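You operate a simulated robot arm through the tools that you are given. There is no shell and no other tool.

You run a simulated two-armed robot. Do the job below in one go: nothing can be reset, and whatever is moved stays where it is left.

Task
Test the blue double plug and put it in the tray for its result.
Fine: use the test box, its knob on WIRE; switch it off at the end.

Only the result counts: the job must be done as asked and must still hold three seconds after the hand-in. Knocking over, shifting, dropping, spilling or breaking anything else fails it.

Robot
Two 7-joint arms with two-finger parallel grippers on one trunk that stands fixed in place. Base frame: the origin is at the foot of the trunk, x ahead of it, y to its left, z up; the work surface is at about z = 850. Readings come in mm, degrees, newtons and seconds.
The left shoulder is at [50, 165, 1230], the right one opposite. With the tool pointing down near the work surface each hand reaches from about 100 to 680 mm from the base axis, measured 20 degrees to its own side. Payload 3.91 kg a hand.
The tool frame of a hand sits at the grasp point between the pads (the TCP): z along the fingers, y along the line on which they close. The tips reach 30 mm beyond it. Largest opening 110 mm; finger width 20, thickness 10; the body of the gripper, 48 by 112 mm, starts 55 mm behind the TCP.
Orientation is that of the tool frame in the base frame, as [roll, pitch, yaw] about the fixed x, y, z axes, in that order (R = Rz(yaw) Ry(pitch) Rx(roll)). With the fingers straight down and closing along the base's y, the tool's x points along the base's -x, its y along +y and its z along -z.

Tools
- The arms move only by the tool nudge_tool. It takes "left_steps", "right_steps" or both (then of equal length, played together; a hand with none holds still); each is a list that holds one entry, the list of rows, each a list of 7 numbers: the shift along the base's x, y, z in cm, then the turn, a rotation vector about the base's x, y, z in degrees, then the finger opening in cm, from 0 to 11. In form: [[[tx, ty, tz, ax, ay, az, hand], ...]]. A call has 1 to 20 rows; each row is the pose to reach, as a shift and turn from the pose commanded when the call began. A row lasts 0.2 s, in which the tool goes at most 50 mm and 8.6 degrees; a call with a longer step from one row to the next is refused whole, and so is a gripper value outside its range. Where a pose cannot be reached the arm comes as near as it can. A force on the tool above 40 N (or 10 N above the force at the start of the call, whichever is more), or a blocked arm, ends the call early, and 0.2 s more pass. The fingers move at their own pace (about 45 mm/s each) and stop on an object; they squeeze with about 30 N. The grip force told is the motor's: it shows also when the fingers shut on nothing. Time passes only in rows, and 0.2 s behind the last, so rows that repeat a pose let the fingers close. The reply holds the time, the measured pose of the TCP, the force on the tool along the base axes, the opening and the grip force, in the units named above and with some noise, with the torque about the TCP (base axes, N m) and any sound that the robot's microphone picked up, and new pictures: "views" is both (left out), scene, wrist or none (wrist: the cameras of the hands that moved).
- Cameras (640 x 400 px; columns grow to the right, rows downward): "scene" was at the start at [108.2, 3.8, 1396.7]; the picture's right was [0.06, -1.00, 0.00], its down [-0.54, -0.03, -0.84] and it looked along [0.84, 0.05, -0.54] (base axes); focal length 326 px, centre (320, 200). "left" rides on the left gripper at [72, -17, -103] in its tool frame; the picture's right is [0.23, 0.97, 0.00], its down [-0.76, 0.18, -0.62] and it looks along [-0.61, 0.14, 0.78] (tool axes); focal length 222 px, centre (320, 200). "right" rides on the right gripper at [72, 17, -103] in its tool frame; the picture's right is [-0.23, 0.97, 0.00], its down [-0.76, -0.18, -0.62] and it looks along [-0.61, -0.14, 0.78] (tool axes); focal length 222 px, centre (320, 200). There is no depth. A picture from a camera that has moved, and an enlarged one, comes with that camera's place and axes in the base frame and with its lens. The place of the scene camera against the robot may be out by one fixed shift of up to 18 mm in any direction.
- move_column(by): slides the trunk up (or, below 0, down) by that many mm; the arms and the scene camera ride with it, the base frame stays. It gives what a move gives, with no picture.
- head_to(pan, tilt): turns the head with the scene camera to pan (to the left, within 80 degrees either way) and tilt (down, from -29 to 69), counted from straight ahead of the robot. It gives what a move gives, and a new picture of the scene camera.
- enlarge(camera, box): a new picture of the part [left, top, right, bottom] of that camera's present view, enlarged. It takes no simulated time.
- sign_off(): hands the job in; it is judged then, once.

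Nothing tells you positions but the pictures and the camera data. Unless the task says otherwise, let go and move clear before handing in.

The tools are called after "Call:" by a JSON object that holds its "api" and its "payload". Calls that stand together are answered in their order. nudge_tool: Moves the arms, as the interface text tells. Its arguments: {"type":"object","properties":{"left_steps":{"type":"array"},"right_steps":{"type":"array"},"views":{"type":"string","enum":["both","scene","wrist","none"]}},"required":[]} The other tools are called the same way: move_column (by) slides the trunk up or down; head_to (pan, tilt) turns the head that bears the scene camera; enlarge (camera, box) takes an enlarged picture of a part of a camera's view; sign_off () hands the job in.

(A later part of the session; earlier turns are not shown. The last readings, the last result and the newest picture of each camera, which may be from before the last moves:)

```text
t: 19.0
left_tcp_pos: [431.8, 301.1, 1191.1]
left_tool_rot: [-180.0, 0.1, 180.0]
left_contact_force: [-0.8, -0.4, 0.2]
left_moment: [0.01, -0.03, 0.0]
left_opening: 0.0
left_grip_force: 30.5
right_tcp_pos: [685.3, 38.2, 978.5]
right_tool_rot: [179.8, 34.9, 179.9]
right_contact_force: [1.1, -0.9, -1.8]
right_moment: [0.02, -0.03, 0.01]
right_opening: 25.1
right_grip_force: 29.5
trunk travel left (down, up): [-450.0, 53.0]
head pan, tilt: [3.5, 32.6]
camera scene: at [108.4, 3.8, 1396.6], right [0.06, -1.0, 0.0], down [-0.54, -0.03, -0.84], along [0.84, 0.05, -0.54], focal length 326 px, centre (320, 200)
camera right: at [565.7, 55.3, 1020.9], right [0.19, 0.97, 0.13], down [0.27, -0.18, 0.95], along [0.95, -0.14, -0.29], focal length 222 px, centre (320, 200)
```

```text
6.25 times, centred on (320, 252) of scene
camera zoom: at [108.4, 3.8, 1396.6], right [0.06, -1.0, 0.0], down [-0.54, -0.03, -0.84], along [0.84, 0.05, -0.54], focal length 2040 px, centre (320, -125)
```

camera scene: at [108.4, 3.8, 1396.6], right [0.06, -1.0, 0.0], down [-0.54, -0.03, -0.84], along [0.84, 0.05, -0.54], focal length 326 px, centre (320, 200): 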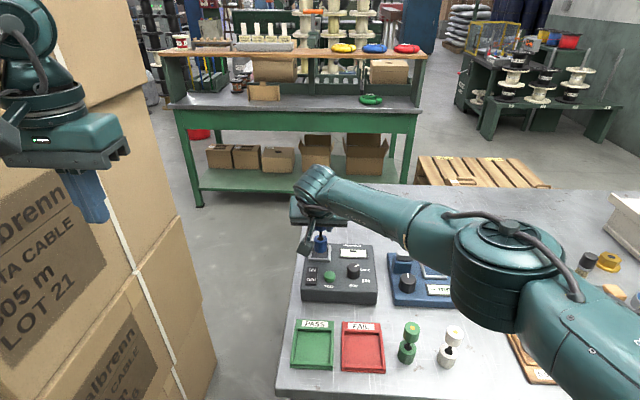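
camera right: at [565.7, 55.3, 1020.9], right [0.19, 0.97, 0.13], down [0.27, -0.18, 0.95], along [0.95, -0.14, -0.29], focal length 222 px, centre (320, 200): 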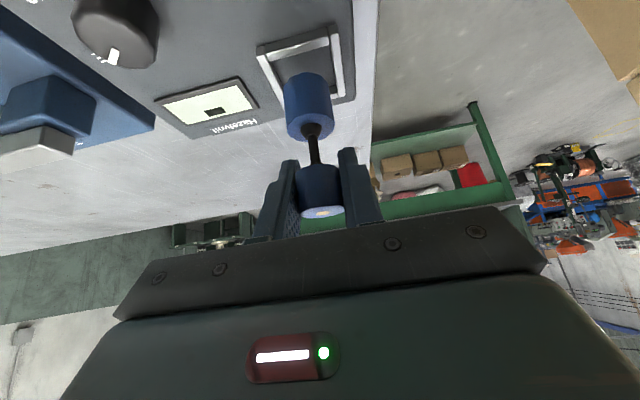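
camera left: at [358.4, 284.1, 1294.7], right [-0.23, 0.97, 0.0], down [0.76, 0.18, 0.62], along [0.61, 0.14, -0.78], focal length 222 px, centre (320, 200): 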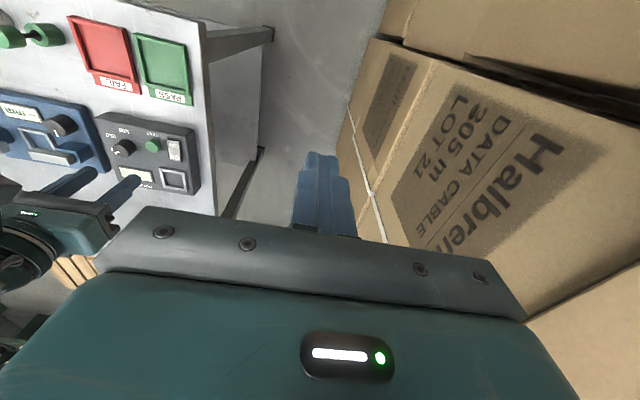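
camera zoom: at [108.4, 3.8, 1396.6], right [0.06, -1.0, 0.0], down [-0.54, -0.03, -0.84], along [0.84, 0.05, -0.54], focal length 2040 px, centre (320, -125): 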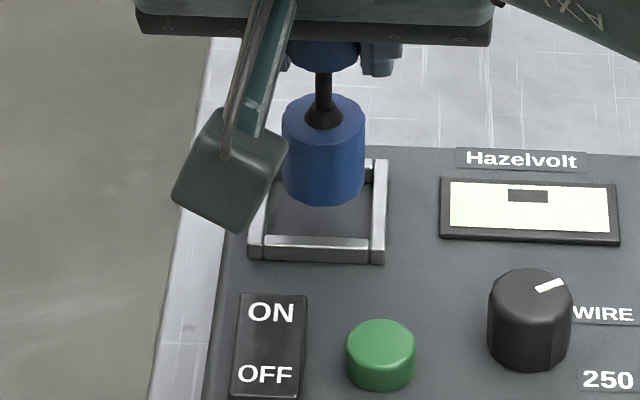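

Compared with the frame's inner edges, the plug should shift about 2.5 mm forward and 1.3 mm left. I'll make that shift and lower it partway into the frame.

Call:
{"api": "nudge_tool", "payload": {"right_steps": [[[0.25, 0.13, 0, 0, 0, 0, 0], [0.25, 0.13, -0.5, 0, 0, 0, 0], [0.25, 0.13, -1.0, 0, 0, 0, 0], [0.25, 0.13, -1.5, 0, 0, 0, 0], [0.25, 0.13, -1.7, 0, 0, 0, 0], [0.25, 0.13, -1.7, 0, 0, 0, 0]]]}}

Call:
{"api": "enlarge", "payload": {"camera": "right", "box": [192, 40, 448, 200]}}

Call:
{"api": "enlarge", "payload": {"camera": "scene", "box": [288, 220, 352, 284]}}

```text
t: 20.4
left_tcp_pos: [432.5, 301.4, 1189.6]
left_tool_rot: [-179.9, -0.1, 179.9]
left_contact_force: [-0.1, -0.3, -0.4]
left_moment: [0.0, 0.03, 0.01]
left_opening: 0.0
left_grip_force: 29.8
right_tcp_pos: [687.3, 40.5, 961.6]
right_tool_rot: [180.0, 35.0, 179.9]
right_contact_force: [0.2, 0.7, -0.9]
right_moment: [0.0, 0.01, -0.02]
right_opening: 25.3
right_grip_force: 29.8
trunk travel left (down, up): [-450.0, 53.0]
head pan, tilt: [3.5, 32.6]
camera scene: at [108.4, 3.8, 1396.6], right [0.06, -1.0, 0.0], down [-0.54, -0.03, -0.84], along [0.84, 0.05, -0.54], focal length 326 px, centre (320, 200)
camera right: at [568.2, 56.8, 1004.0], right [0.19, 0.97, 0.13], down [0.27, -0.18, 0.95], along [0.95, -0.14, -0.29], focal length 222 px, centre (320, 200)
```

scene: 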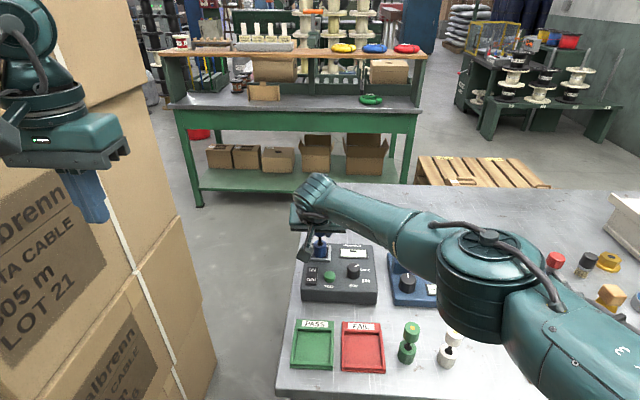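
right: 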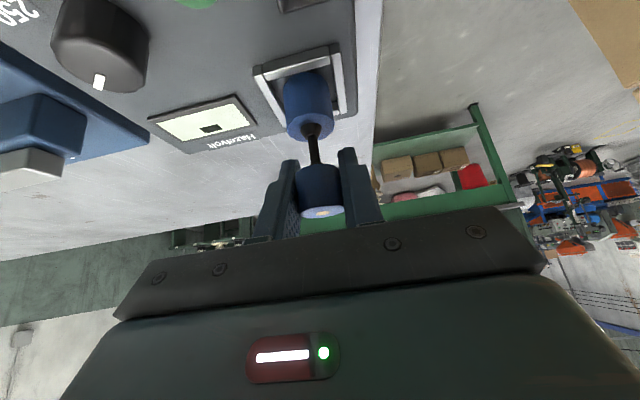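

```text
2.50 times, centred on (320, 120) of right
camera zoom: at [568.2, 56.8, 1004.0], right [0.19, 0.97, 0.13], down [0.27, -0.18, 0.95], along [0.95, -0.14, -0.29], focal length 555 px, centre (320, 400)
```

zoom: 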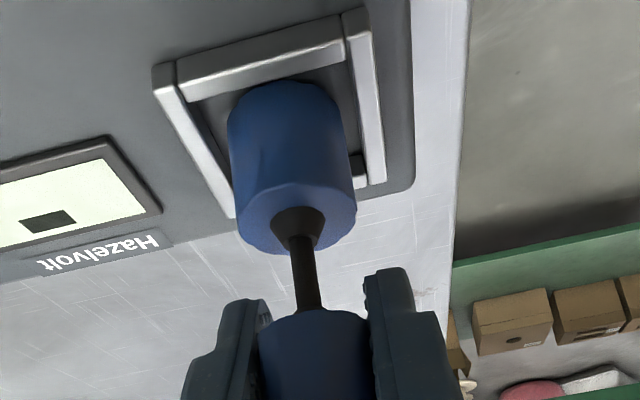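

```text
6.25 times, centred on (320, 252) of scene
camera zoom: at [108.4, 3.8, 1396.6], right [0.06, -1.0, 0.0], down [-0.54, -0.03, -0.84], along [0.84, 0.05, -0.54], focal length 2040 px, centre (320, -125)
```

zoom: 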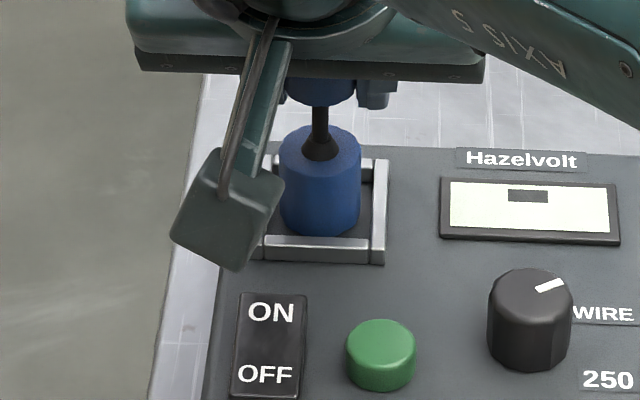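

The plug is now centred within the frame. I'll lower it in small steps until it touches the floor of the pocket.

Call:
{"api": "nudge_tool", "payload": {"right_steps": [[[0, 0, -0.15, 0, 0, 0, 0], [0, 0, -0.3, 0, 0, 0, 0], [0, 0, -0.4, 0, 0, 0, 0], [0, 0, -0.4, 0, 0, 0, 0]]], "views": "none"}}

```text
t: 21.4
left_tcp_pos: [431.1, 301.2, 1189.4]
left_tool_rot: [-179.9, 0.0, -179.9]
left_contact_force: [0.5, 1.0, 0.2]
left_moment: [0.02, 0.02, 0.0]
left_opening: 0.1
left_grip_force: 30.1
right_tcp_pos: [687.4, 39.5, 958.3]
right_tool_rot: [179.9, 34.9, 179.9]
right_contact_force: [0.0, -0.9, 2.7]
right_moment: [-0.03, -0.01, -0.03]
right_opening: 25.1
right_grip_force: 30.6
trunk travel left (down, up): [-450.0, 53.0]
head pan, tilt: [3.5, 32.6]
```

A small upward force at z ≈ 958 suggests the plug is touching the floor. I'll check the views before releasing.

Call:
{"api": "nudge_tool", "payload": {"right_steps": [[[0, 0, -0.1, 0, 0, 0, 0], [0, 0, -0.1, 0, 0, 0, 0]]]}}

Call:
{"api": "enlarge", "payload": {"camera": "right", "box": [192, 40, 448, 200]}}

Call:
{"api": "enlarge", "payload": {"camera": "scene", "box": [288, 220, 352, 284]}}

```text
t: 22.0
left_tcp_pos: [430.5, 300.5, 1191.6]
left_tool_rot: [180.0, 0.1, -180.0]
left_contact_force: [0.2, -0.8, -1.0]
left_moment: [-0.02, -0.02, -0.01]
left_opening: 0.0
left_grip_force: 30.1
right_tcp_pos: [687.9, 39.4, 958.8]
right_tool_rot: [180.0, 35.1, -180.0]
right_contact_force: [0.2, -3.1, 8.5]
right_moment: [-0.08, 0.07, -0.01]
right_opening: 25.3
right_grip_force: 29.5
trunk travel left (down, up): [-450.0, 53.0]
head pan, tilt: [3.5, 32.6]
camera scene: at [107.2, 3.5, 1396.9], right [0.06, -1.0, 0.0], down [-0.54, -0.03, -0.84], along [0.84, 0.05, -0.54], focal length 326 px, centre (320, 200)
camera right: at [567.9, 56.3, 1000.6], right [0.19, 0.97, 0.13], down [0.26, -0.18, 0.95], along [0.95, -0.14, -0.29], focal length 222 px, centre (320, 200)
```

scene: 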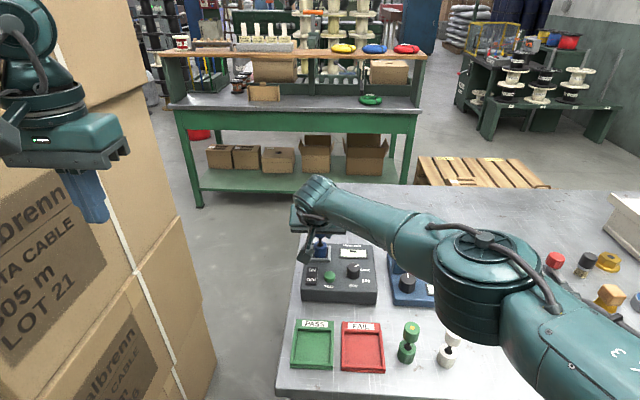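
right: 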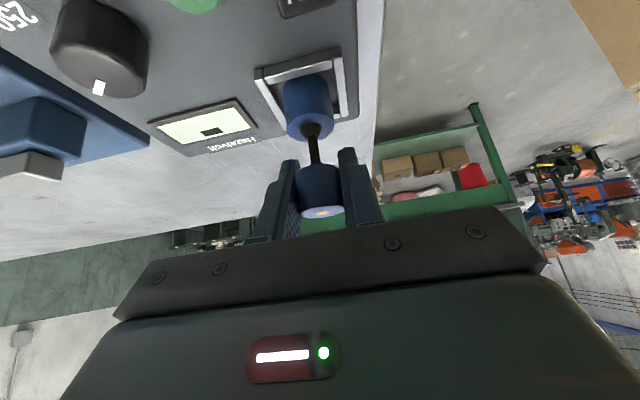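

```text
2.50 times, centred on (320, 120) of right
camera zoom: at [567.9, 56.3, 1000.6], right [0.19, 0.97, 0.13], down [0.26, -0.18, 0.95], along [0.95, -0.14, -0.29], focal length 555 px, centre (320, 400)
```

zoom: 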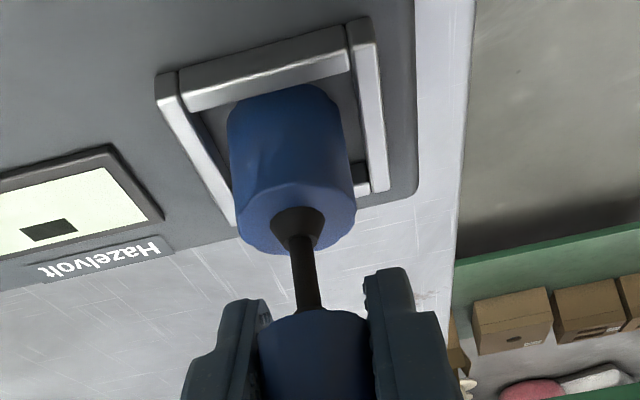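

```text
6.25 times, centred on (320, 252) of scene
camera zoom: at [107.2, 3.5, 1396.9], right [0.06, -1.0, 0.0], down [-0.54, -0.03, -0.84], along [0.84, 0.05, -0.54], focal length 2040 px, centre (320, -125)
```

zoom: 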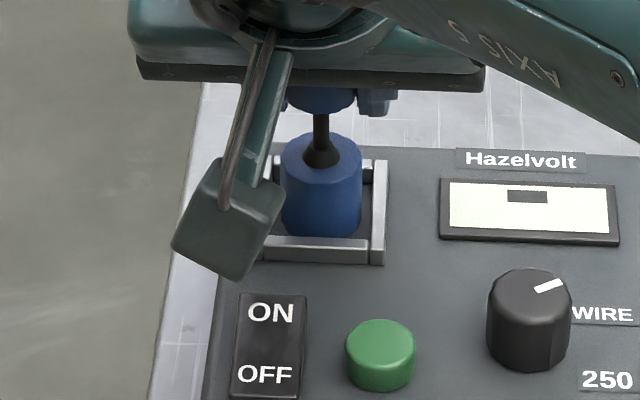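

The plug's bottom is inside the rim and resting on the floor. I'll ease the pressure, open the fingers and rise clear.

Call:
{"api": "nudge_tool", "payload": {"right_steps": [[[0, 0, 0.1, 0, 0, 0, 0], [0, 0, 0.1, 0, 0, 0, 3], [0, 0, 0.1, 0, 0, 0, 4], [0, 0, 0.1, 0, 0, 0, 5], [0, 0, 0.1, 0, 0, 0, 5.5], [0, 0, 0.1, 0, 0, 0, 5.5], [0, 0, 1, 0, 0, 0, 5.5], [0, 0, 3, 0, 0, 0, 5.5], [0, 0, 6, 0, 0, 0, 5.5], [0, 0, 9, 0, 0, 0, 5.5], [0, 0, 9, 0, 0, 0, 5.5]]]}}

Call:
{"api": "enlarge", "payload": {"camera": "scene", "box": [288, 220, 352, 284]}}

```text
t: 24.4
left_tcp_pos: [431.1, 301.6, 1190.4]
left_tool_rot: [-179.9, 0.0, -179.9]
left_contact_force: [-0.6, 0.9, -0.5]
left_moment: [-0.03, 0.01, 0.04]
left_opening: 0.1
left_grip_force: 29.9
right_tcp_pos: [686.8, 41.3, 1047.3]
right_tool_rot: [179.8, 35.0, -180.0]
right_contact_force: [0.5, -0.6, 0.8]
right_moment: [0.01, -0.02, -0.01]
right_opening: 55.1
right_grip_force: 0.1
trunk travel left (down, up): [-450.0, 53.0]
head pan, tilt: [3.5, 32.6]
camera scene: at [108.4, 3.8, 1396.6], right [0.06, -1.0, 0.0], down [-0.54, -0.03, -0.84], along [0.84, 0.05, -0.54], focal length 326 px, centre (320, 200)
camera right: at [568.5, 57.6, 1090.4], right [0.19, 0.97, 0.13], down [0.27, -0.18, 0.95], along [0.95, -0.14, -0.29], focal length 222 px, centre (320, 200)
```

scene: 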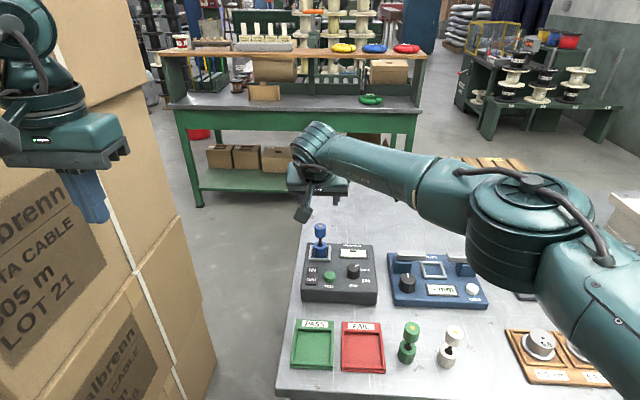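
right: 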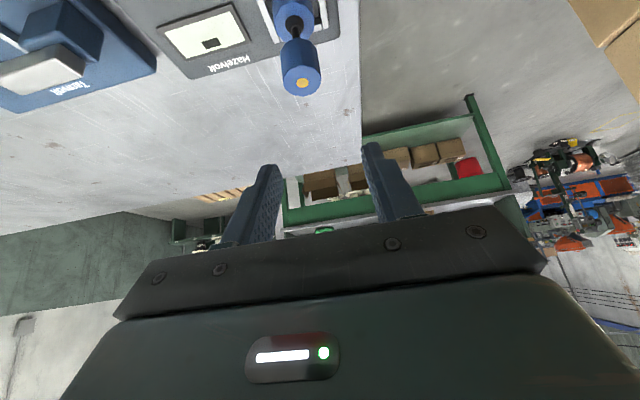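

```text
6.25 times, centred on (320, 252) of scene
camera zoom: at [108.4, 3.8, 1396.6], right [0.06, -1.0, 0.0], down [-0.54, -0.03, -0.84], along [0.84, 0.05, -0.54], focal length 2040 px, centre (320, -125)
```

zoom: 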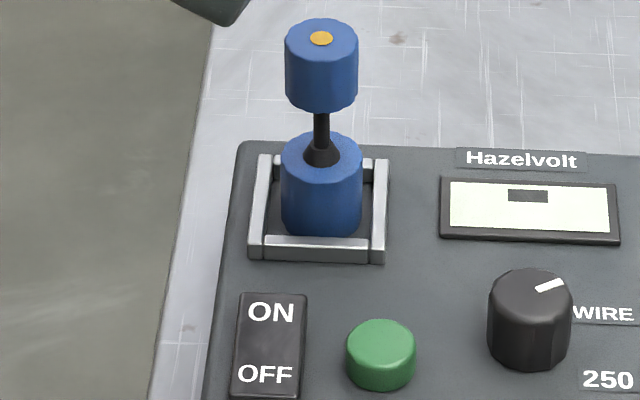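

The plug stands freely in the pocket. Next I'll close the right fingers, back off over the ON end of the rocker near (631, 53), and come down close above it.

Call:
{"api": "nudge_tool", "payload": {"right_steps": [[[-2, 0.4, 0, 0, 0, 0, 3], [-4, 0.8, 0, 0, 0, 0, 1], [-6.4, 1.2, 0, 0, 0, 0, 0], [-6.4, 1.2, -3, 0, 0, 0, 0], [-6.4, 1.2, -6, 0, 0, 0, 0], [-6.4, 1.2, -9, 0, 0, 0, 0], [-6.4, 1.2, -10.7, 0, 0, 0, 0], [-6.4, 1.2, -10.7, 0, 0, 0, 0]]]}}

Call:
{"api": "enlarge", "payload": {"camera": "scene", "box": [276, 220, 404, 300]}}

Call:
{"api": "enlarge", "payload": {"camera": "right", "box": [192, 80, 448, 240]}}

```text
t: 26.2
left_tcp_pos: [430.7, 301.4, 1191.0]
left_tool_rot: [179.9, 0.1, 180.0]
left_contact_force: [0.4, 1.1, -1.1]
left_moment: [0.0, 0.02, 0.01]
left_opening: 0.0
left_grip_force: 29.7
right_tcp_pos: [624.9, 52.4, 940.1]
right_tool_rot: [179.9, 35.1, 180.0]
right_contact_force: [-0.7, 0.6, 0.3]
right_moment: [-0.02, -0.02, -0.03]
right_opening: 0.2
right_grip_force: 29.5
trunk travel left (down, up): [-450.0, 53.0]
head pan, tilt: [3.5, 32.6]
camera scene: at [108.2, 3.8, 1396.7], right [0.06, -1.0, 0.0], down [-0.54, -0.03, -0.84], along [0.84, 0.05, -0.54], focal length 326 px, centre (320, 200)
camera right: at [505.2, 68.6, 981.7], right [0.19, 0.97, 0.13], down [0.27, -0.18, 0.95], along [0.95, -0.14, -0.29], focal length 222 px, centre (320, 200)
```

scene: 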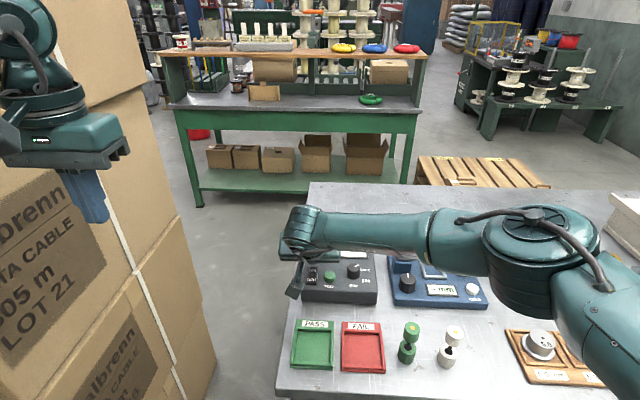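
right: 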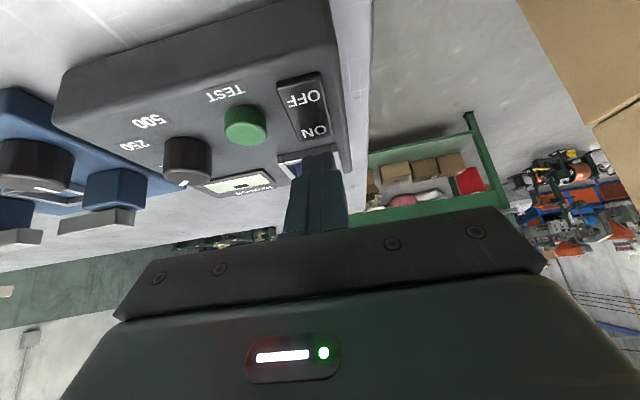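

```text
5.00 times, centred on (340, 260) of scene
camera zoom: at [108.2, 3.8, 1396.7], right [0.06, -1.0, 0.0], down [-0.54, -0.03, -0.84], along [0.84, 0.05, -0.54], focal length 1632 px, centre (220, -100)
```

zoom: 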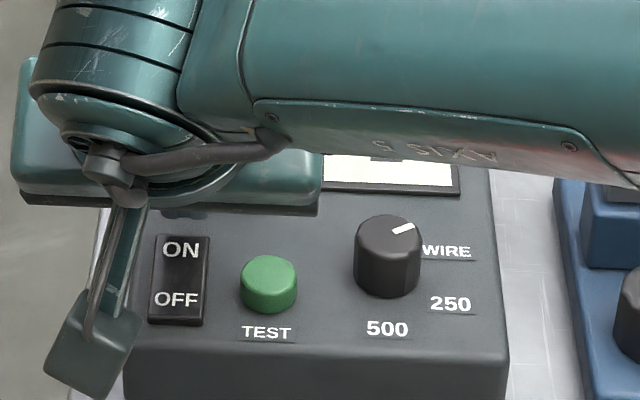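

```text
2.50 times, centred on (320, 160) of right
camera zoom: at [505.2, 68.6, 981.7], right [0.19, 0.97, 0.13], down [0.27, -0.18, 0.95], along [0.95, -0.14, -0.29], focal length 555 px, centre (320, 300)
```

zoom: 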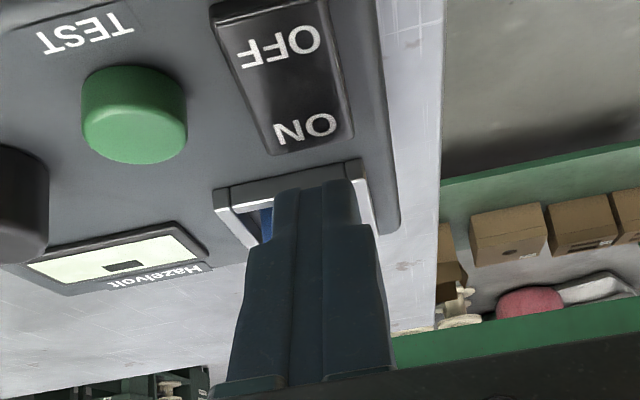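

The closed fingers are above the ON end of the rocker. I'll press down slowly.

Call:
{"api": "nudge_tool", "payload": {"right_steps": [[[0, -0.1, -0.5, 0, 0, 0, 0], [0, -0.1, -0.9, 0, 0, 0, 0], [0, -0.1, -1.2, 0, 0, 0, 0], [0, -0.1, -1.4, 0, 0, 0, 0], [0, -0.1, -1.6, 0, 0, 0, 0]]], "views": "wrist"}}

Call:
{"api": "enlarge", "payload": {"camera": "right", "box": [192, 80, 448, 240]}}

```text
t: 27.4
left_tcp_pos: [430.1, 301.4, 1191.3]
left_tool_rot: [-180.0, 0.2, -179.9]
left_contact_force: [0.7, -0.4, -0.2]
left_moment: [0.03, 0.0, -0.01]
left_opening: 0.1
left_grip_force: 30.0
right_tcp_pos: [624.1, 51.0, 925.1]
right_tool_rot: [179.9, 35.2, 179.9]
right_contact_force: [-1.4, -0.8, 13.0]
right_moment: [-0.06, -0.07, 0.01]
right_opening: 0.0
right_grip_force: 29.4
trunk travel left (down, up): [-450.0, 53.0]
head pan, tilt: [3.5, 32.6]
camera right: at [504.2, 67.8, 968.3], right [0.19, 0.97, 0.13], down [0.26, -0.18, 0.95], along [0.95, -0.14, -0.29], focal length 222 px, centre (320, 200)
```

right: 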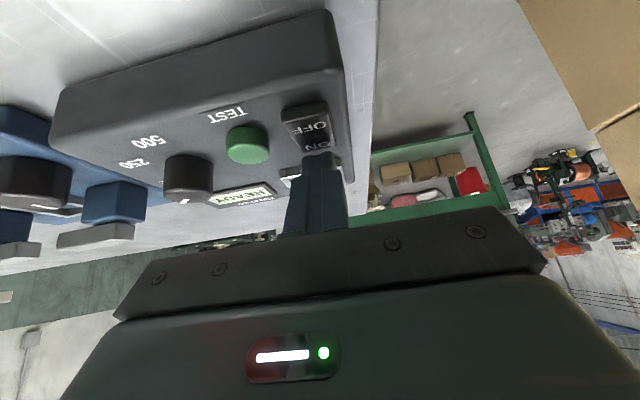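

```text
2.50 times, centred on (320, 160) of right
camera zoom: at [504.2, 67.8, 968.3], right [0.19, 0.97, 0.13], down [0.26, -0.18, 0.95], along [0.95, -0.14, -0.29], focal length 555 px, centre (320, 300)
```

zoom: 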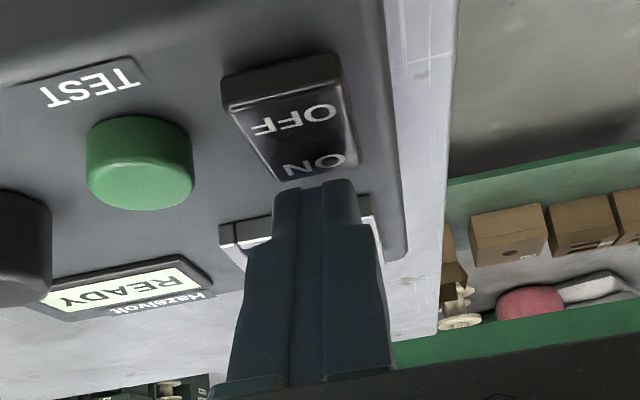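

The display now reads READY, so the box is on. I'll lift off and move over to the TEST button near (613, 13).

Call:
{"api": "nudge_tool", "payload": {"right_steps": [[[0, 0, 1, 0, 0, 0, 0], [0, 0, 2.5, 0, 0, 0, 0], [-1, -1.9, 2.5, 0, 0, 0, 0], [-2, -3.8, 2.5, 0, 0, 0, 0], [-2, -3.8, 2, 0, 0, 0, 0], [-2, -3.8, 2, 0, 0, 0, 0]]], "views": "wrist"}}

Call:
{"api": "enlarge", "payload": {"camera": "right", "box": [192, 80, 448, 240]}}

```text
t: 28.8
left_tcp_pos: [432.1, 299.7, 1191.1]
left_tool_rot: [-180.0, -0.1, -180.0]
left_contact_force: [-0.3, -0.2, 0.2]
left_moment: [0.01, 0.0, 0.0]
left_opening: 0.1
left_grip_force: 29.7
right_tcp_pos: [604.9, 13.4, 943.3]
right_tool_rot: [179.9, 35.0, 179.9]
right_contact_force: [0.7, 0.6, -0.4]
right_moment: [0.01, -0.05, 0.02]
right_opening: 0.0
right_grip_force: 29.9
trunk travel left (down, up): [-450.0, 53.0]
head pan, tilt: [3.5, 32.6]
camera right: at [483.7, 30.1, 986.4], right [0.19, 0.97, 0.13], down [0.27, -0.18, 0.95], along [0.95, -0.14, -0.29], focal length 222 px, centre (320, 200)
```

right: 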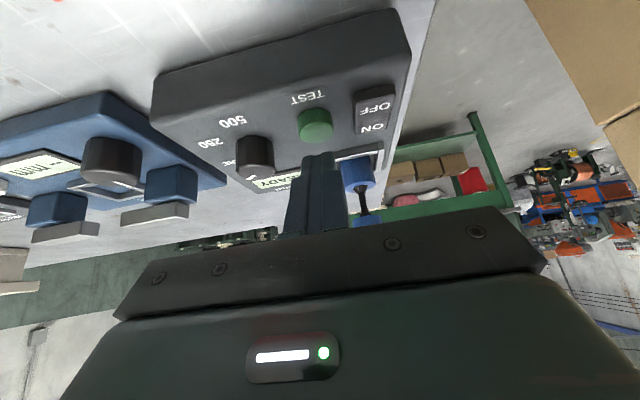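

```text
2.50 times, centred on (320, 160) of right
camera zoom: at [483.7, 30.1, 986.4], right [0.19, 0.97, 0.13], down [0.27, -0.18, 0.95], along [0.95, -0.14, -0.29], focal length 555 px, centre (320, 300)
```

zoom: 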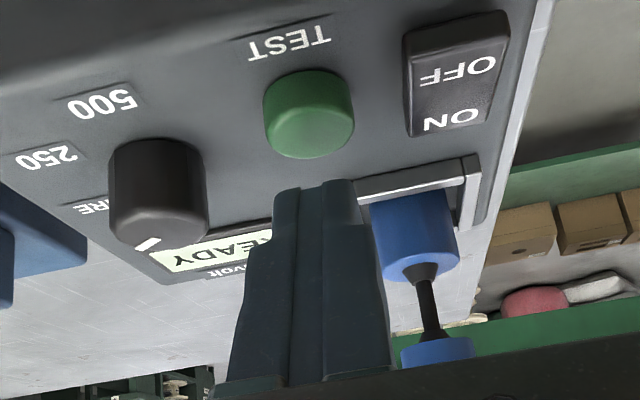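

READY still shows and the fingers are over TEST. I'll press it slowly and watch the display.

Call:
{"api": "nudge_tool", "payload": {"right_steps": [[[0, 0, -0.5, 0, 0, 0, 0], [0, 0, -1.0, 0, 0, 0, 0], [0, 0, -1.3, 0, 0, 0, 0], [0, 0, -1.5, 0, 0, 0, 0], [0, 0, -1.5, 0, 0, 0, 0]]], "views": "wrist"}}

Call:
{"api": "enlarge", "payload": {"camera": "right", "box": [192, 80, 448, 240]}}

```text
t: 30.0
left_tcp_pos: [432.0, 301.1, 1190.5]
left_tool_rot: [179.9, 0.1, -180.0]
left_contact_force: [-0.2, -0.1, -1.2]
left_moment: [0.03, -0.04, 0.0]
left_opening: 0.0
left_grip_force: 30.6
right_tcp_pos: [603.9, 13.5, 929.2]
right_tool_rot: [-179.9, 35.0, -180.0]
right_contact_force: [0.1, -0.9, 1.8]
right_moment: [0.01, -0.04, 0.01]
right_opening: 0.0
right_grip_force: 30.1
trunk travel left (down, up): [-450.0, 53.0]
head pan, tilt: [3.5, 32.6]
heard: click
camera right: at [484.4, 30.1, 971.8], right [0.19, 0.97, 0.13], down [0.27, -0.18, 0.95], along [0.95, -0.14, -0.29], focal length 222 px, centre (320, 200)
```

right: 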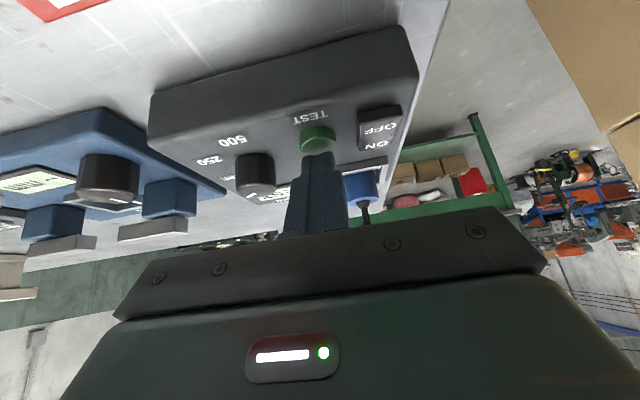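

```text
2.50 times, centred on (320, 160) of right
camera zoom: at [484.4, 30.1, 971.8], right [0.19, 0.97, 0.13], down [0.27, -0.18, 0.95], along [0.95, -0.14, -0.29], focal length 555 px, centre (320, 300)
```

zoom: 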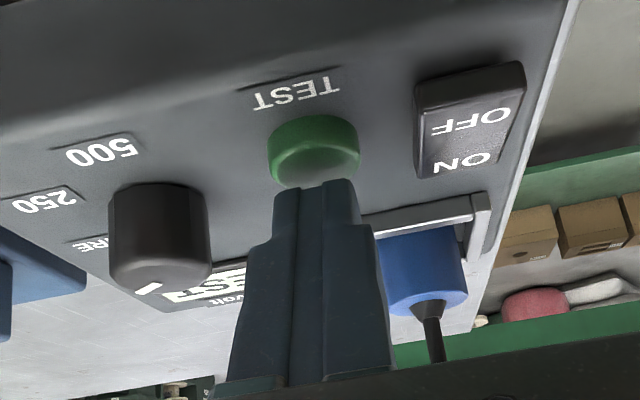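

A click was heard and the display changed, apparently to "TEST…". I'll hold for a second and look again.

Call:
{"api": "nudge_tool", "payload": {"right_steps": [[[0, 0, 0, 0, 0, 0, 0], [0, 0, 0, 0, 0, 0, 0], [0, 0, 0, 0, 0, 0, 0], [0, 0, 0, 0, 0, 0, 0], [0, 0, 0, 0, 0, 0, 0]]], "views": "none"}}

Call:
{"api": "enlarge", "payload": {"camera": "right", "box": [230, 160, 310, 210]}}

Call:
{"api": "enlarge", "payload": {"camera": "scene", "box": [276, 220, 404, 300]}}

```text
t: 31.2
left_tcp_pos: [430.8, 301.3, 1192.0]
left_tool_rot: [-180.0, 0.0, -180.0]
left_contact_force: [0.1, 0.2, 0.7]
left_moment: [0.01, 0.0, -0.03]
left_opening: 0.2
left_grip_force: 30.1
right_tcp_pos: [602.9, 13.7, 928.4]
right_tool_rot: [179.9, 35.0, -180.0]
right_contact_force: [1.5, 0.7, 2.1]
right_moment: [0.0, -0.04, 0.02]
right_opening: 0.2
right_grip_force: 30.0
trunk travel left (down, up): [-450.0, 53.0]
head pan, tilt: [3.5, 32.6]
```

```text
8.00 times, centred on (270, 185) of right
camera zoom: at [484.2, 30.2, 971.8], right [0.19, 0.97, 0.13], down [0.27, -0.18, 0.95], along [0.95, -0.14, -0.29], focal length 1777 px, centre (720, 320)
```

zoom: 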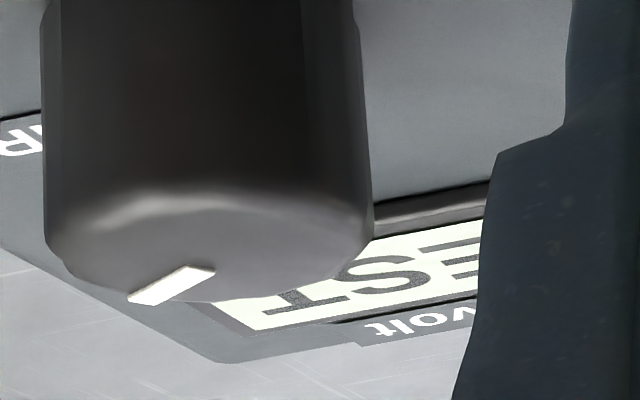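

```text
5.00 times, centred on (340, 260) of scene
camera zoom: at [108.1, 3.8, 1396.7], right [0.06, -1.0, 0.0], down [-0.54, -0.03, -0.84], along [0.84, 0.05, -0.54], focal length 1632 px, centre (220, -100)
```

zoom: 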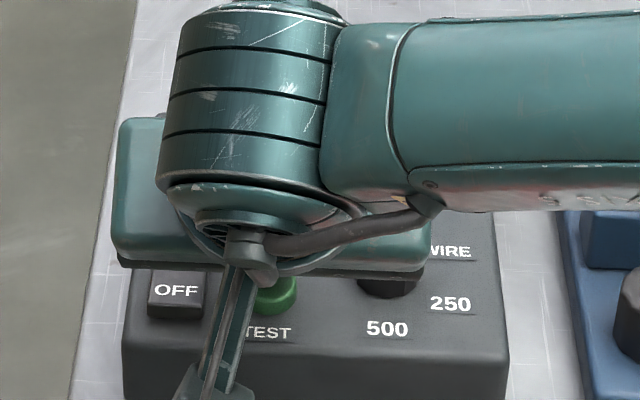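

The display reads "TEST", so a test is running. I'll keep holding a few more seconds before checking again.

Call:
{"api": "nudge_tool", "payload": {"right_steps": [[[0, 0, 0, 0, 0, 0, 0], [0, 0, 0, 0, 0, 0, 0], [0, 0, 0, 0, 0, 0, 0], [0, 0, 0, 0, 0, 0, 0], [0, 0, 0, 0, 0, 0, 0], [0, 0, 0, 0, 0, 0, 0], [0, 0, 0, 0, 0, 0, 0], [0, 0, 0, 0, 0, 0, 0], [0, 0, 0, 0, 0, 0, 0], [0, 0, 0, 0, 0, 0, 0]]], "views": "none"}}

Call:
{"api": "enlarge", "payload": {"camera": "right", "box": [230, 160, 310, 210]}}

```text
t: 33.4
left_tcp_pos: [430.7, 301.5, 1189.8]
left_tool_rot: [179.9, 0.0, 180.0]
left_contact_force: [0.5, 0.2, -0.7]
left_moment: [0.02, 0.03, 0.01]
left_opening: 0.0
left_grip_force: 30.3
right_tcp_pos: [603.2, 13.2, 928.9]
right_tool_rot: [179.9, 35.0, 179.9]
right_contact_force: [1.5, -0.3, 1.8]
right_moment: [0.0, -0.04, -0.01]
right_opening: 0.1
right_grip_force: 29.8
trunk travel left (down, up): [-450.0, 53.0]
head pan, tilt: [3.5, 32.6]
```

```text
8.00 times, centred on (270, 185) of right
camera zoom: at [484.2, 30.2, 971.8], right [0.19, 0.97, 0.13], down [0.27, -0.18, 0.95], along [0.95, -0.14, -0.29], focal length 1777 px, centre (720, 320)
```

zoom: 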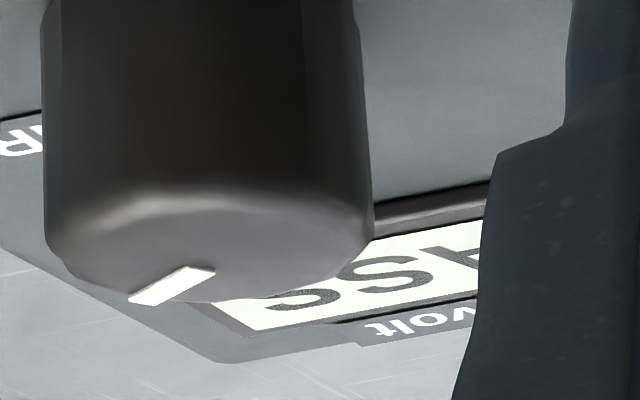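

The display now ends in "SS", which suggests PASS. I'll lift off and read it in full.

Call:
{"api": "nudge_tool", "payload": {"right_steps": [[[0, 0, 1, 0, 0, 0, 0], [0, 0, 3, 0, 0, 0, 0], [0, 0, 6, 0, 0, 0, 0], [0, 0, 10, 0, 0, 0, 0], [0, 0, 12, 0, 0, 0, 0], [0, 0, 12, 0, 0, 0, 0]]]}}

Call:
{"api": "enlarge", "payload": {"camera": "right", "box": [192, 0, 448, 160]}}

Call:
{"api": "enlarge", "payload": {"camera": "scene", "box": [276, 220, 404, 300]}}

```text
t: 34.8
left_tcp_pos: [431.0, 300.9, 1190.8]
left_tool_rot: [179.9, 0.1, 180.0]
left_contact_force: [0.5, 0.4, 0.3]
left_moment: [0.0, 0.04, 0.01]
left_opening: 0.0
left_grip_force: 30.7
right_tcp_pos: [603.4, 12.3, 1049.8]
right_tool_rot: [179.8, 35.0, -179.9]
right_contact_force: [-0.5, -0.2, 0.4]
right_moment: [0.0, -0.02, -0.02]
right_opening: 0.0
right_grip_force: 29.9
trunk travel left (down, up): [-450.0, 53.0]
head pan, tilt: [3.5, 32.6]
camera scene: at [108.2, 3.8, 1396.6], right [0.06, -1.0, 0.0], down [-0.54, -0.03, -0.84], along [0.84, 0.05, -0.54], focal length 326 px, centre (320, 200)
camera right: at [484.3, 29.8, 1091.8], right [0.19, 0.97, 0.13], down [0.27, -0.18, 0.95], along [0.95, -0.14, -0.29], focal length 222 px, centre (320, 200)
```

scene: 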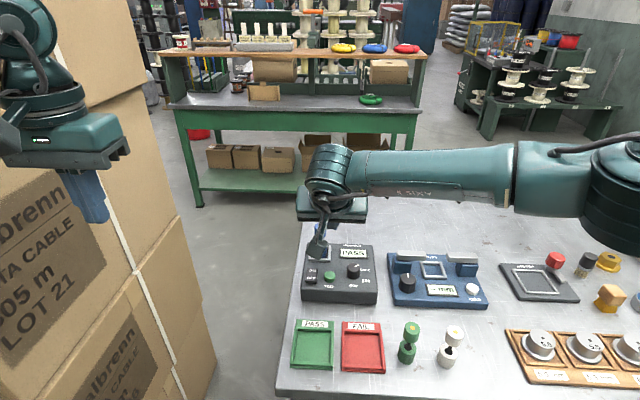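
right: 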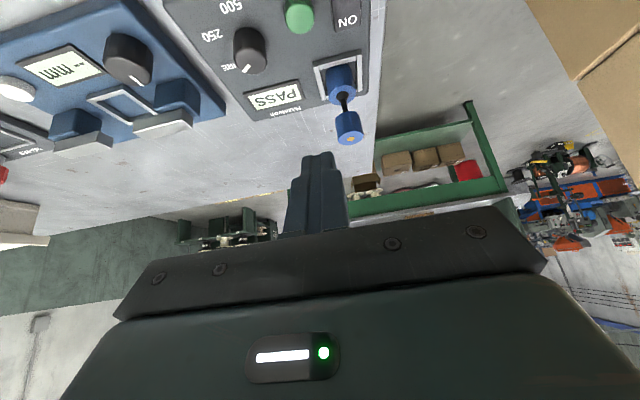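

```text
2.50 times, centred on (320, 80) of right
camera zoom: at [484.3, 29.8, 1091.8], right [0.19, 0.97, 0.13], down [0.27, -0.18, 0.95], along [0.95, -0.14, -0.29], focal length 555 px, centre (320, 500)
```

zoom: 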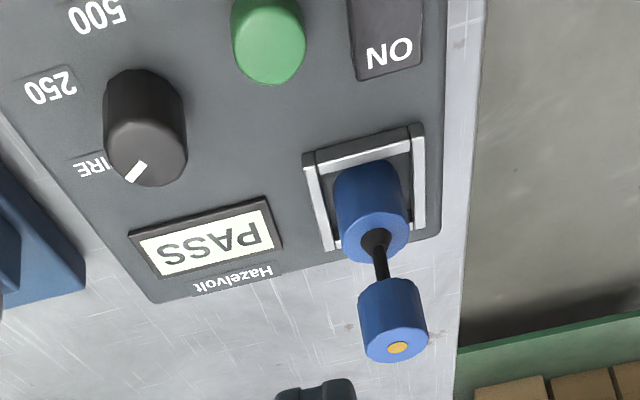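

```text
5.00 times, centred on (340, 260) of scene
camera zoom: at [108.2, 3.8, 1396.6], right [0.06, -1.0, 0.0], down [-0.54, -0.03, -0.84], along [0.84, 0.05, -0.54], focal length 1632 px, centre (220, -100)
```

zoom: 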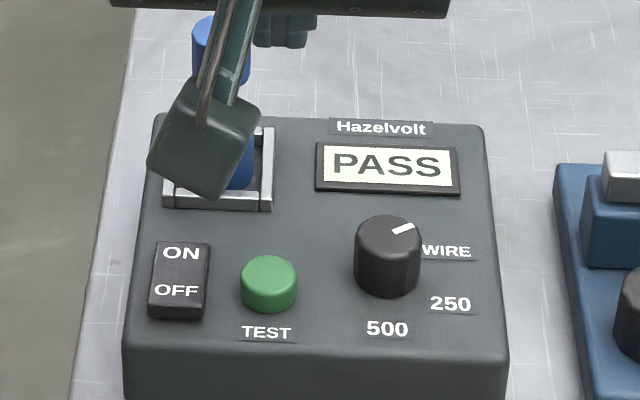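

The display clearly reads PASS with the knob on WIRE. I'll go back over the plug with open fingers and lower onto its upper body again.

Call:
{"api": "nudge_tool", "payload": {"right_steps": [[[0, 0, 0, 0, 0, 0, 3], [0, 0, 0.5, 0, 0, 0, 5.5], [2.8, 0.9, 0.5, 0, 0, 0, 5.5], [5.6, 1.8, 0.5, 0, 0, 0, 5.5], [8.4, 2.7, 0.5, 0, 0, 0, 5.5], [8.4, 2.7, -0.2, 0, 0, 0, 5.5], [8.4, 2.7, -0.2, 0, 0, 0, 5.5]]]}}

Call:
{"api": "enlarge", "payload": {"camera": "right", "box": [192, 0, 448, 160]}}

```text
t: 36.4
left_tcp_pos: [432.1, 301.2, 1189.8]
left_tool_rot: [179.9, 0.0, -180.0]
left_contact_force: [0.9, 0.7, 0.5]
left_moment: [-0.04, -0.02, -0.01]
left_opening: 0.1
left_grip_force: 29.6
right_tcp_pos: [687.0, 41.6, 1046.5]
right_tool_rot: [180.0, 35.0, -180.0]
right_contact_force: [0.7, -0.5, -0.2]
right_moment: [0.0, -0.01, 0.02]
right_opening: 54.6
right_grip_force: 0.1
trunk travel left (down, up): [-450.0, 53.0]
head pan, tilt: [3.5, 32.6]
camera scene: at [108.2, 4.1, 1396.6], right [0.06, -1.0, 0.0], down [-0.54, -0.03, -0.84], along [0.84, 0.05, -0.54], focal length 326 px, centre (320, 200)
camera right: at [568.2, 57.3, 1089.1], right [0.19, 0.97, 0.13], down [0.27, -0.18, 0.95], along [0.95, -0.14, -0.29], focal length 222 px, centre (320, 200)
```

scene: 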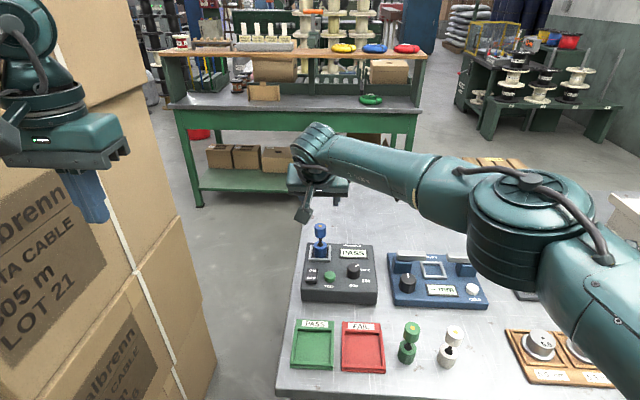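
right: 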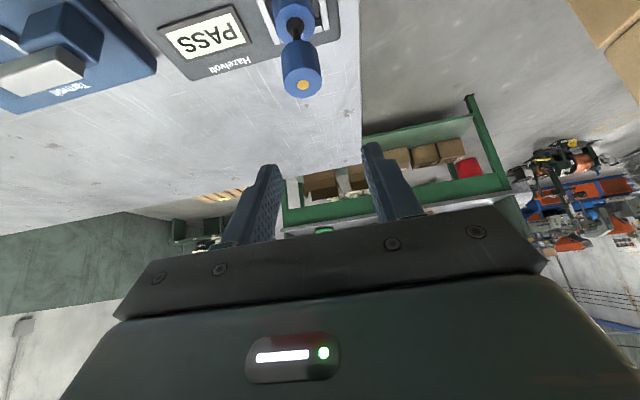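

```text
2.50 times, centred on (320, 80) of right
camera zoom: at [568.2, 57.3, 1089.1], right [0.19, 0.97, 0.13], down [0.27, -0.18, 0.95], along [0.95, -0.14, -0.29], focal length 555 px, centre (320, 500)
```

zoom: 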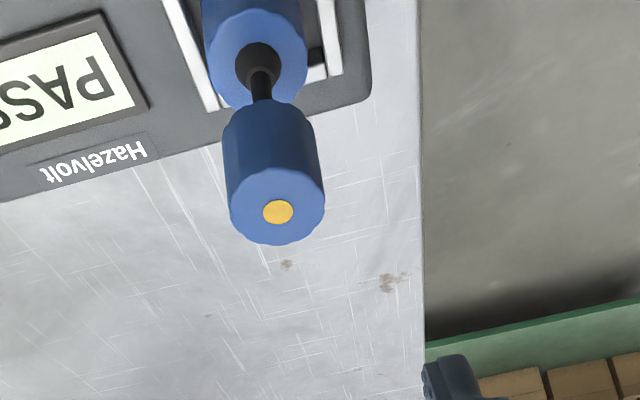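

Position matches the earlier release pose and the plug is unchanged. I'll lower, close on its upper body, and check the grip.

Call:
{"api": "nudge_tool", "payload": {"right_steps": [[[0, 0, -3, 0, 0, 0, 5.5], [0, 0, -6, 0, 0, 0, 5.5], [0, 0, -8, 0, 0, 0, 5.5], [0, 0, -8.8, 0, 0, 0, 5.5], [0, 0, -8.8, 0, 0, 0, 3], [0, 0, -8.8, 0, 0, 0, 0], [0, 0, -8.8, 0, 0, 0, 0], [0, 0, -8.8, 0, 0, 0, 0], [0, 0, -8.8, 0, 0, 0, 0]]]}}

Call:
{"api": "enlarge", "payload": {"camera": "right", "box": [192, 40, 448, 200]}}

```text
t: 38.4
left_tcp_pos: [431.3, 301.1, 1190.0]
left_tool_rot: [-180.0, 0.0, 179.9]
left_contact_force: [-0.3, -0.1, 0.4]
left_moment: [0.02, 0.02, 0.01]
left_opening: 0.1
left_grip_force: 29.8
right_tcp_pos: [687.0, 39.3, 958.0]
right_tool_rot: [179.8, 34.9, 179.9]
right_contact_force: [0.1, 0.9, 0.0]
right_moment: [-0.01, 0.0, 0.01]
right_opening: 25.1
right_grip_force: 29.9
trunk travel left (down, up): [-450.0, 53.0]
head pan, tilt: [3.5, 32.6]
camera scene: at [108.3, 3.8, 1396.6], right [0.06, -1.0, 0.0], down [-0.54, -0.03, -0.84], along [0.84, 0.05, -0.54], focal length 326 px, centre (320, 200)
camera right: at [568.6, 57.0, 1001.0], right [0.19, 0.97, 0.13], down [0.27, -0.18, 0.95], along [0.95, -0.14, -0.29], focal length 222 px, centre (320, 200)
```

scene: 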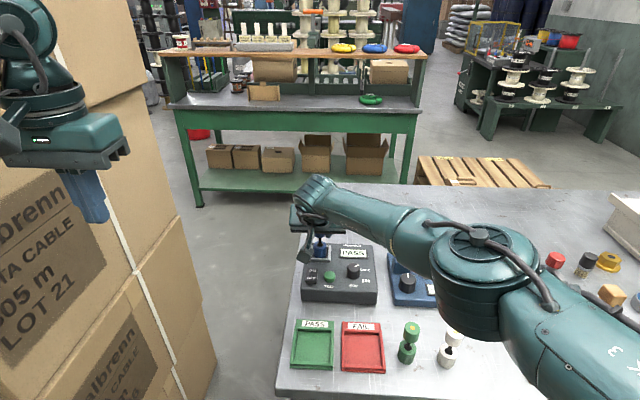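
right: 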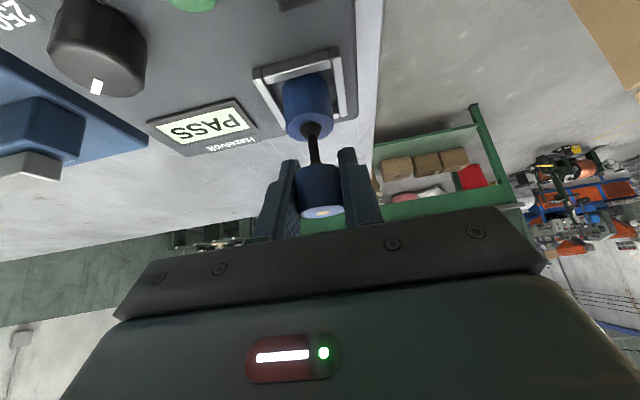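

```text
2.50 times, centred on (320, 120) of right
camera zoom: at [568.6, 57.0, 1001.0], right [0.19, 0.97, 0.13], down [0.27, -0.18, 0.95], along [0.95, -0.14, -0.29], focal length 555 px, centre (320, 400)
```

zoom: 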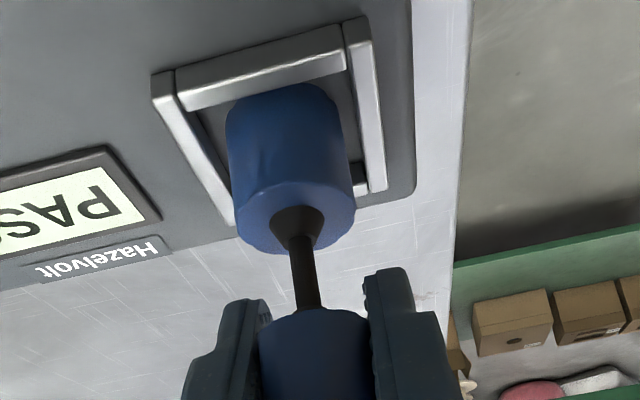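

The plug is gripped again (25 mm). The PASS tray's inner floor centres at about (479, 39), so I'll lift straight up and carry the plug back over it.

Call:
{"api": "nudge_tool", "payload": {"right_steps": [[[0, 0, 1, 0, 0, 0, 0], [0, 0, 3, 0, 0, 0, 0], [0, 0, 6, 0, 0, 0, 0], [0, 0, 8, 0, 0, 0, 0], [-1.5, 0, 9, 0, 0, 0, 0], [-4, 0, 9, 0, 0, 0, 0], [-7, 0, 9, 0, 0, 0, 0], [-10, 0, 9, 0, 0, 0, 0], [-13, 0, 9, 0, 0, 0, 0], [-16, 0, 9, 0, 0, 0, 0], [-18.5, 0, 8, 0, 0, 0, 0], [-20, 0, 7, 0, 0, 0, 0], [-20.8, 0, 6, 0, 0, 0, 0], [-20.8, 0, 6, 0, 0, 0, 0]]]}}

Call:
{"api": "enlarge", "payload": {"camera": "right", "box": [192, 40, 448, 200]}}

Call:
{"api": "enlarge", "payload": {"camera": "scene", "box": [256, 280, 416, 380]}}

```text
t: 41.4
left_tcp_pos: [431.0, 301.4, 1190.4]
left_tool_rot: [180.0, 0.0, -179.9]
left_contact_force: [-0.7, -0.1, 0.0]
left_moment: [0.0, 0.0, 0.01]
left_opening: 0.0
left_grip_force: 30.2
right_tcp_pos: [479.5, 39.8, 1019.0]
right_tool_rot: [-179.9, 34.9, -179.9]
right_contact_force: [-0.1, 0.2, -1.5]
right_moment: [0.0, 0.0, 0.02]
right_opening: 24.9
right_grip_force: 30.3
trunk travel left (down, up): [-450.0, 53.0]
head pan, tilt: [3.5, 32.6]
camera scene: at [108.3, 3.8, 1396.6], right [0.06, -1.0, 0.0], down [-0.54, -0.03, -0.84], along [0.84, 0.05, -0.54], focal length 326 px, centre (320, 200)
camera right: at [360.5, 56.5, 1061.1], right [0.19, 0.97, 0.13], down [0.27, -0.18, 0.95], along [0.95, -0.14, -0.29], focal length 222 px, centre (320, 200)
```

scene: 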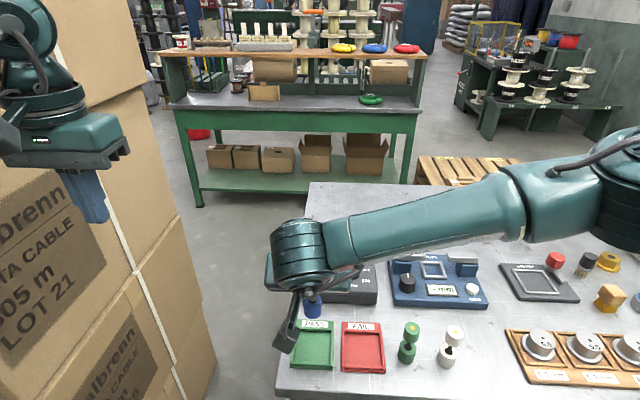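
right: 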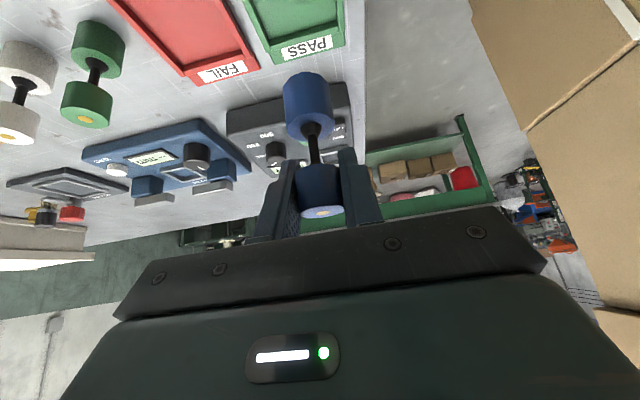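

```text
2.50 times, centred on (320, 120) of right
camera zoom: at [360.5, 56.5, 1061.1], right [0.19, 0.97, 0.13], down [0.27, -0.18, 0.95], along [0.95, -0.14, -0.29], focal length 555 px, centre (320, 400)
```

zoom: 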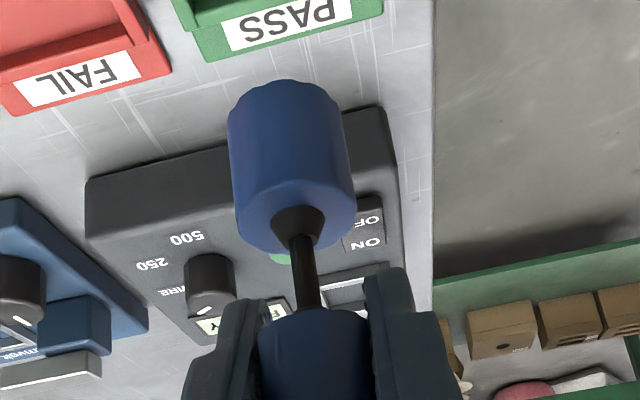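

```text
4.00 times, centred on (336, 330) of scene
camera zoom: at [108.3, 3.8, 1396.6], right [0.06, -1.0, 0.0], down [-0.54, -0.03, -0.84], along [0.84, 0.05, -0.54], focal length 1306 px, centre (256, -320)
```

zoom: 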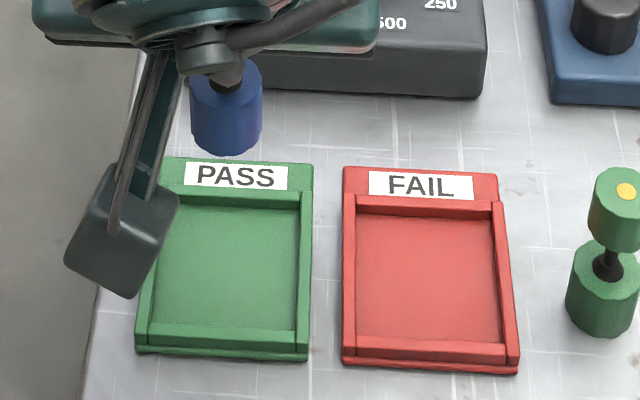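

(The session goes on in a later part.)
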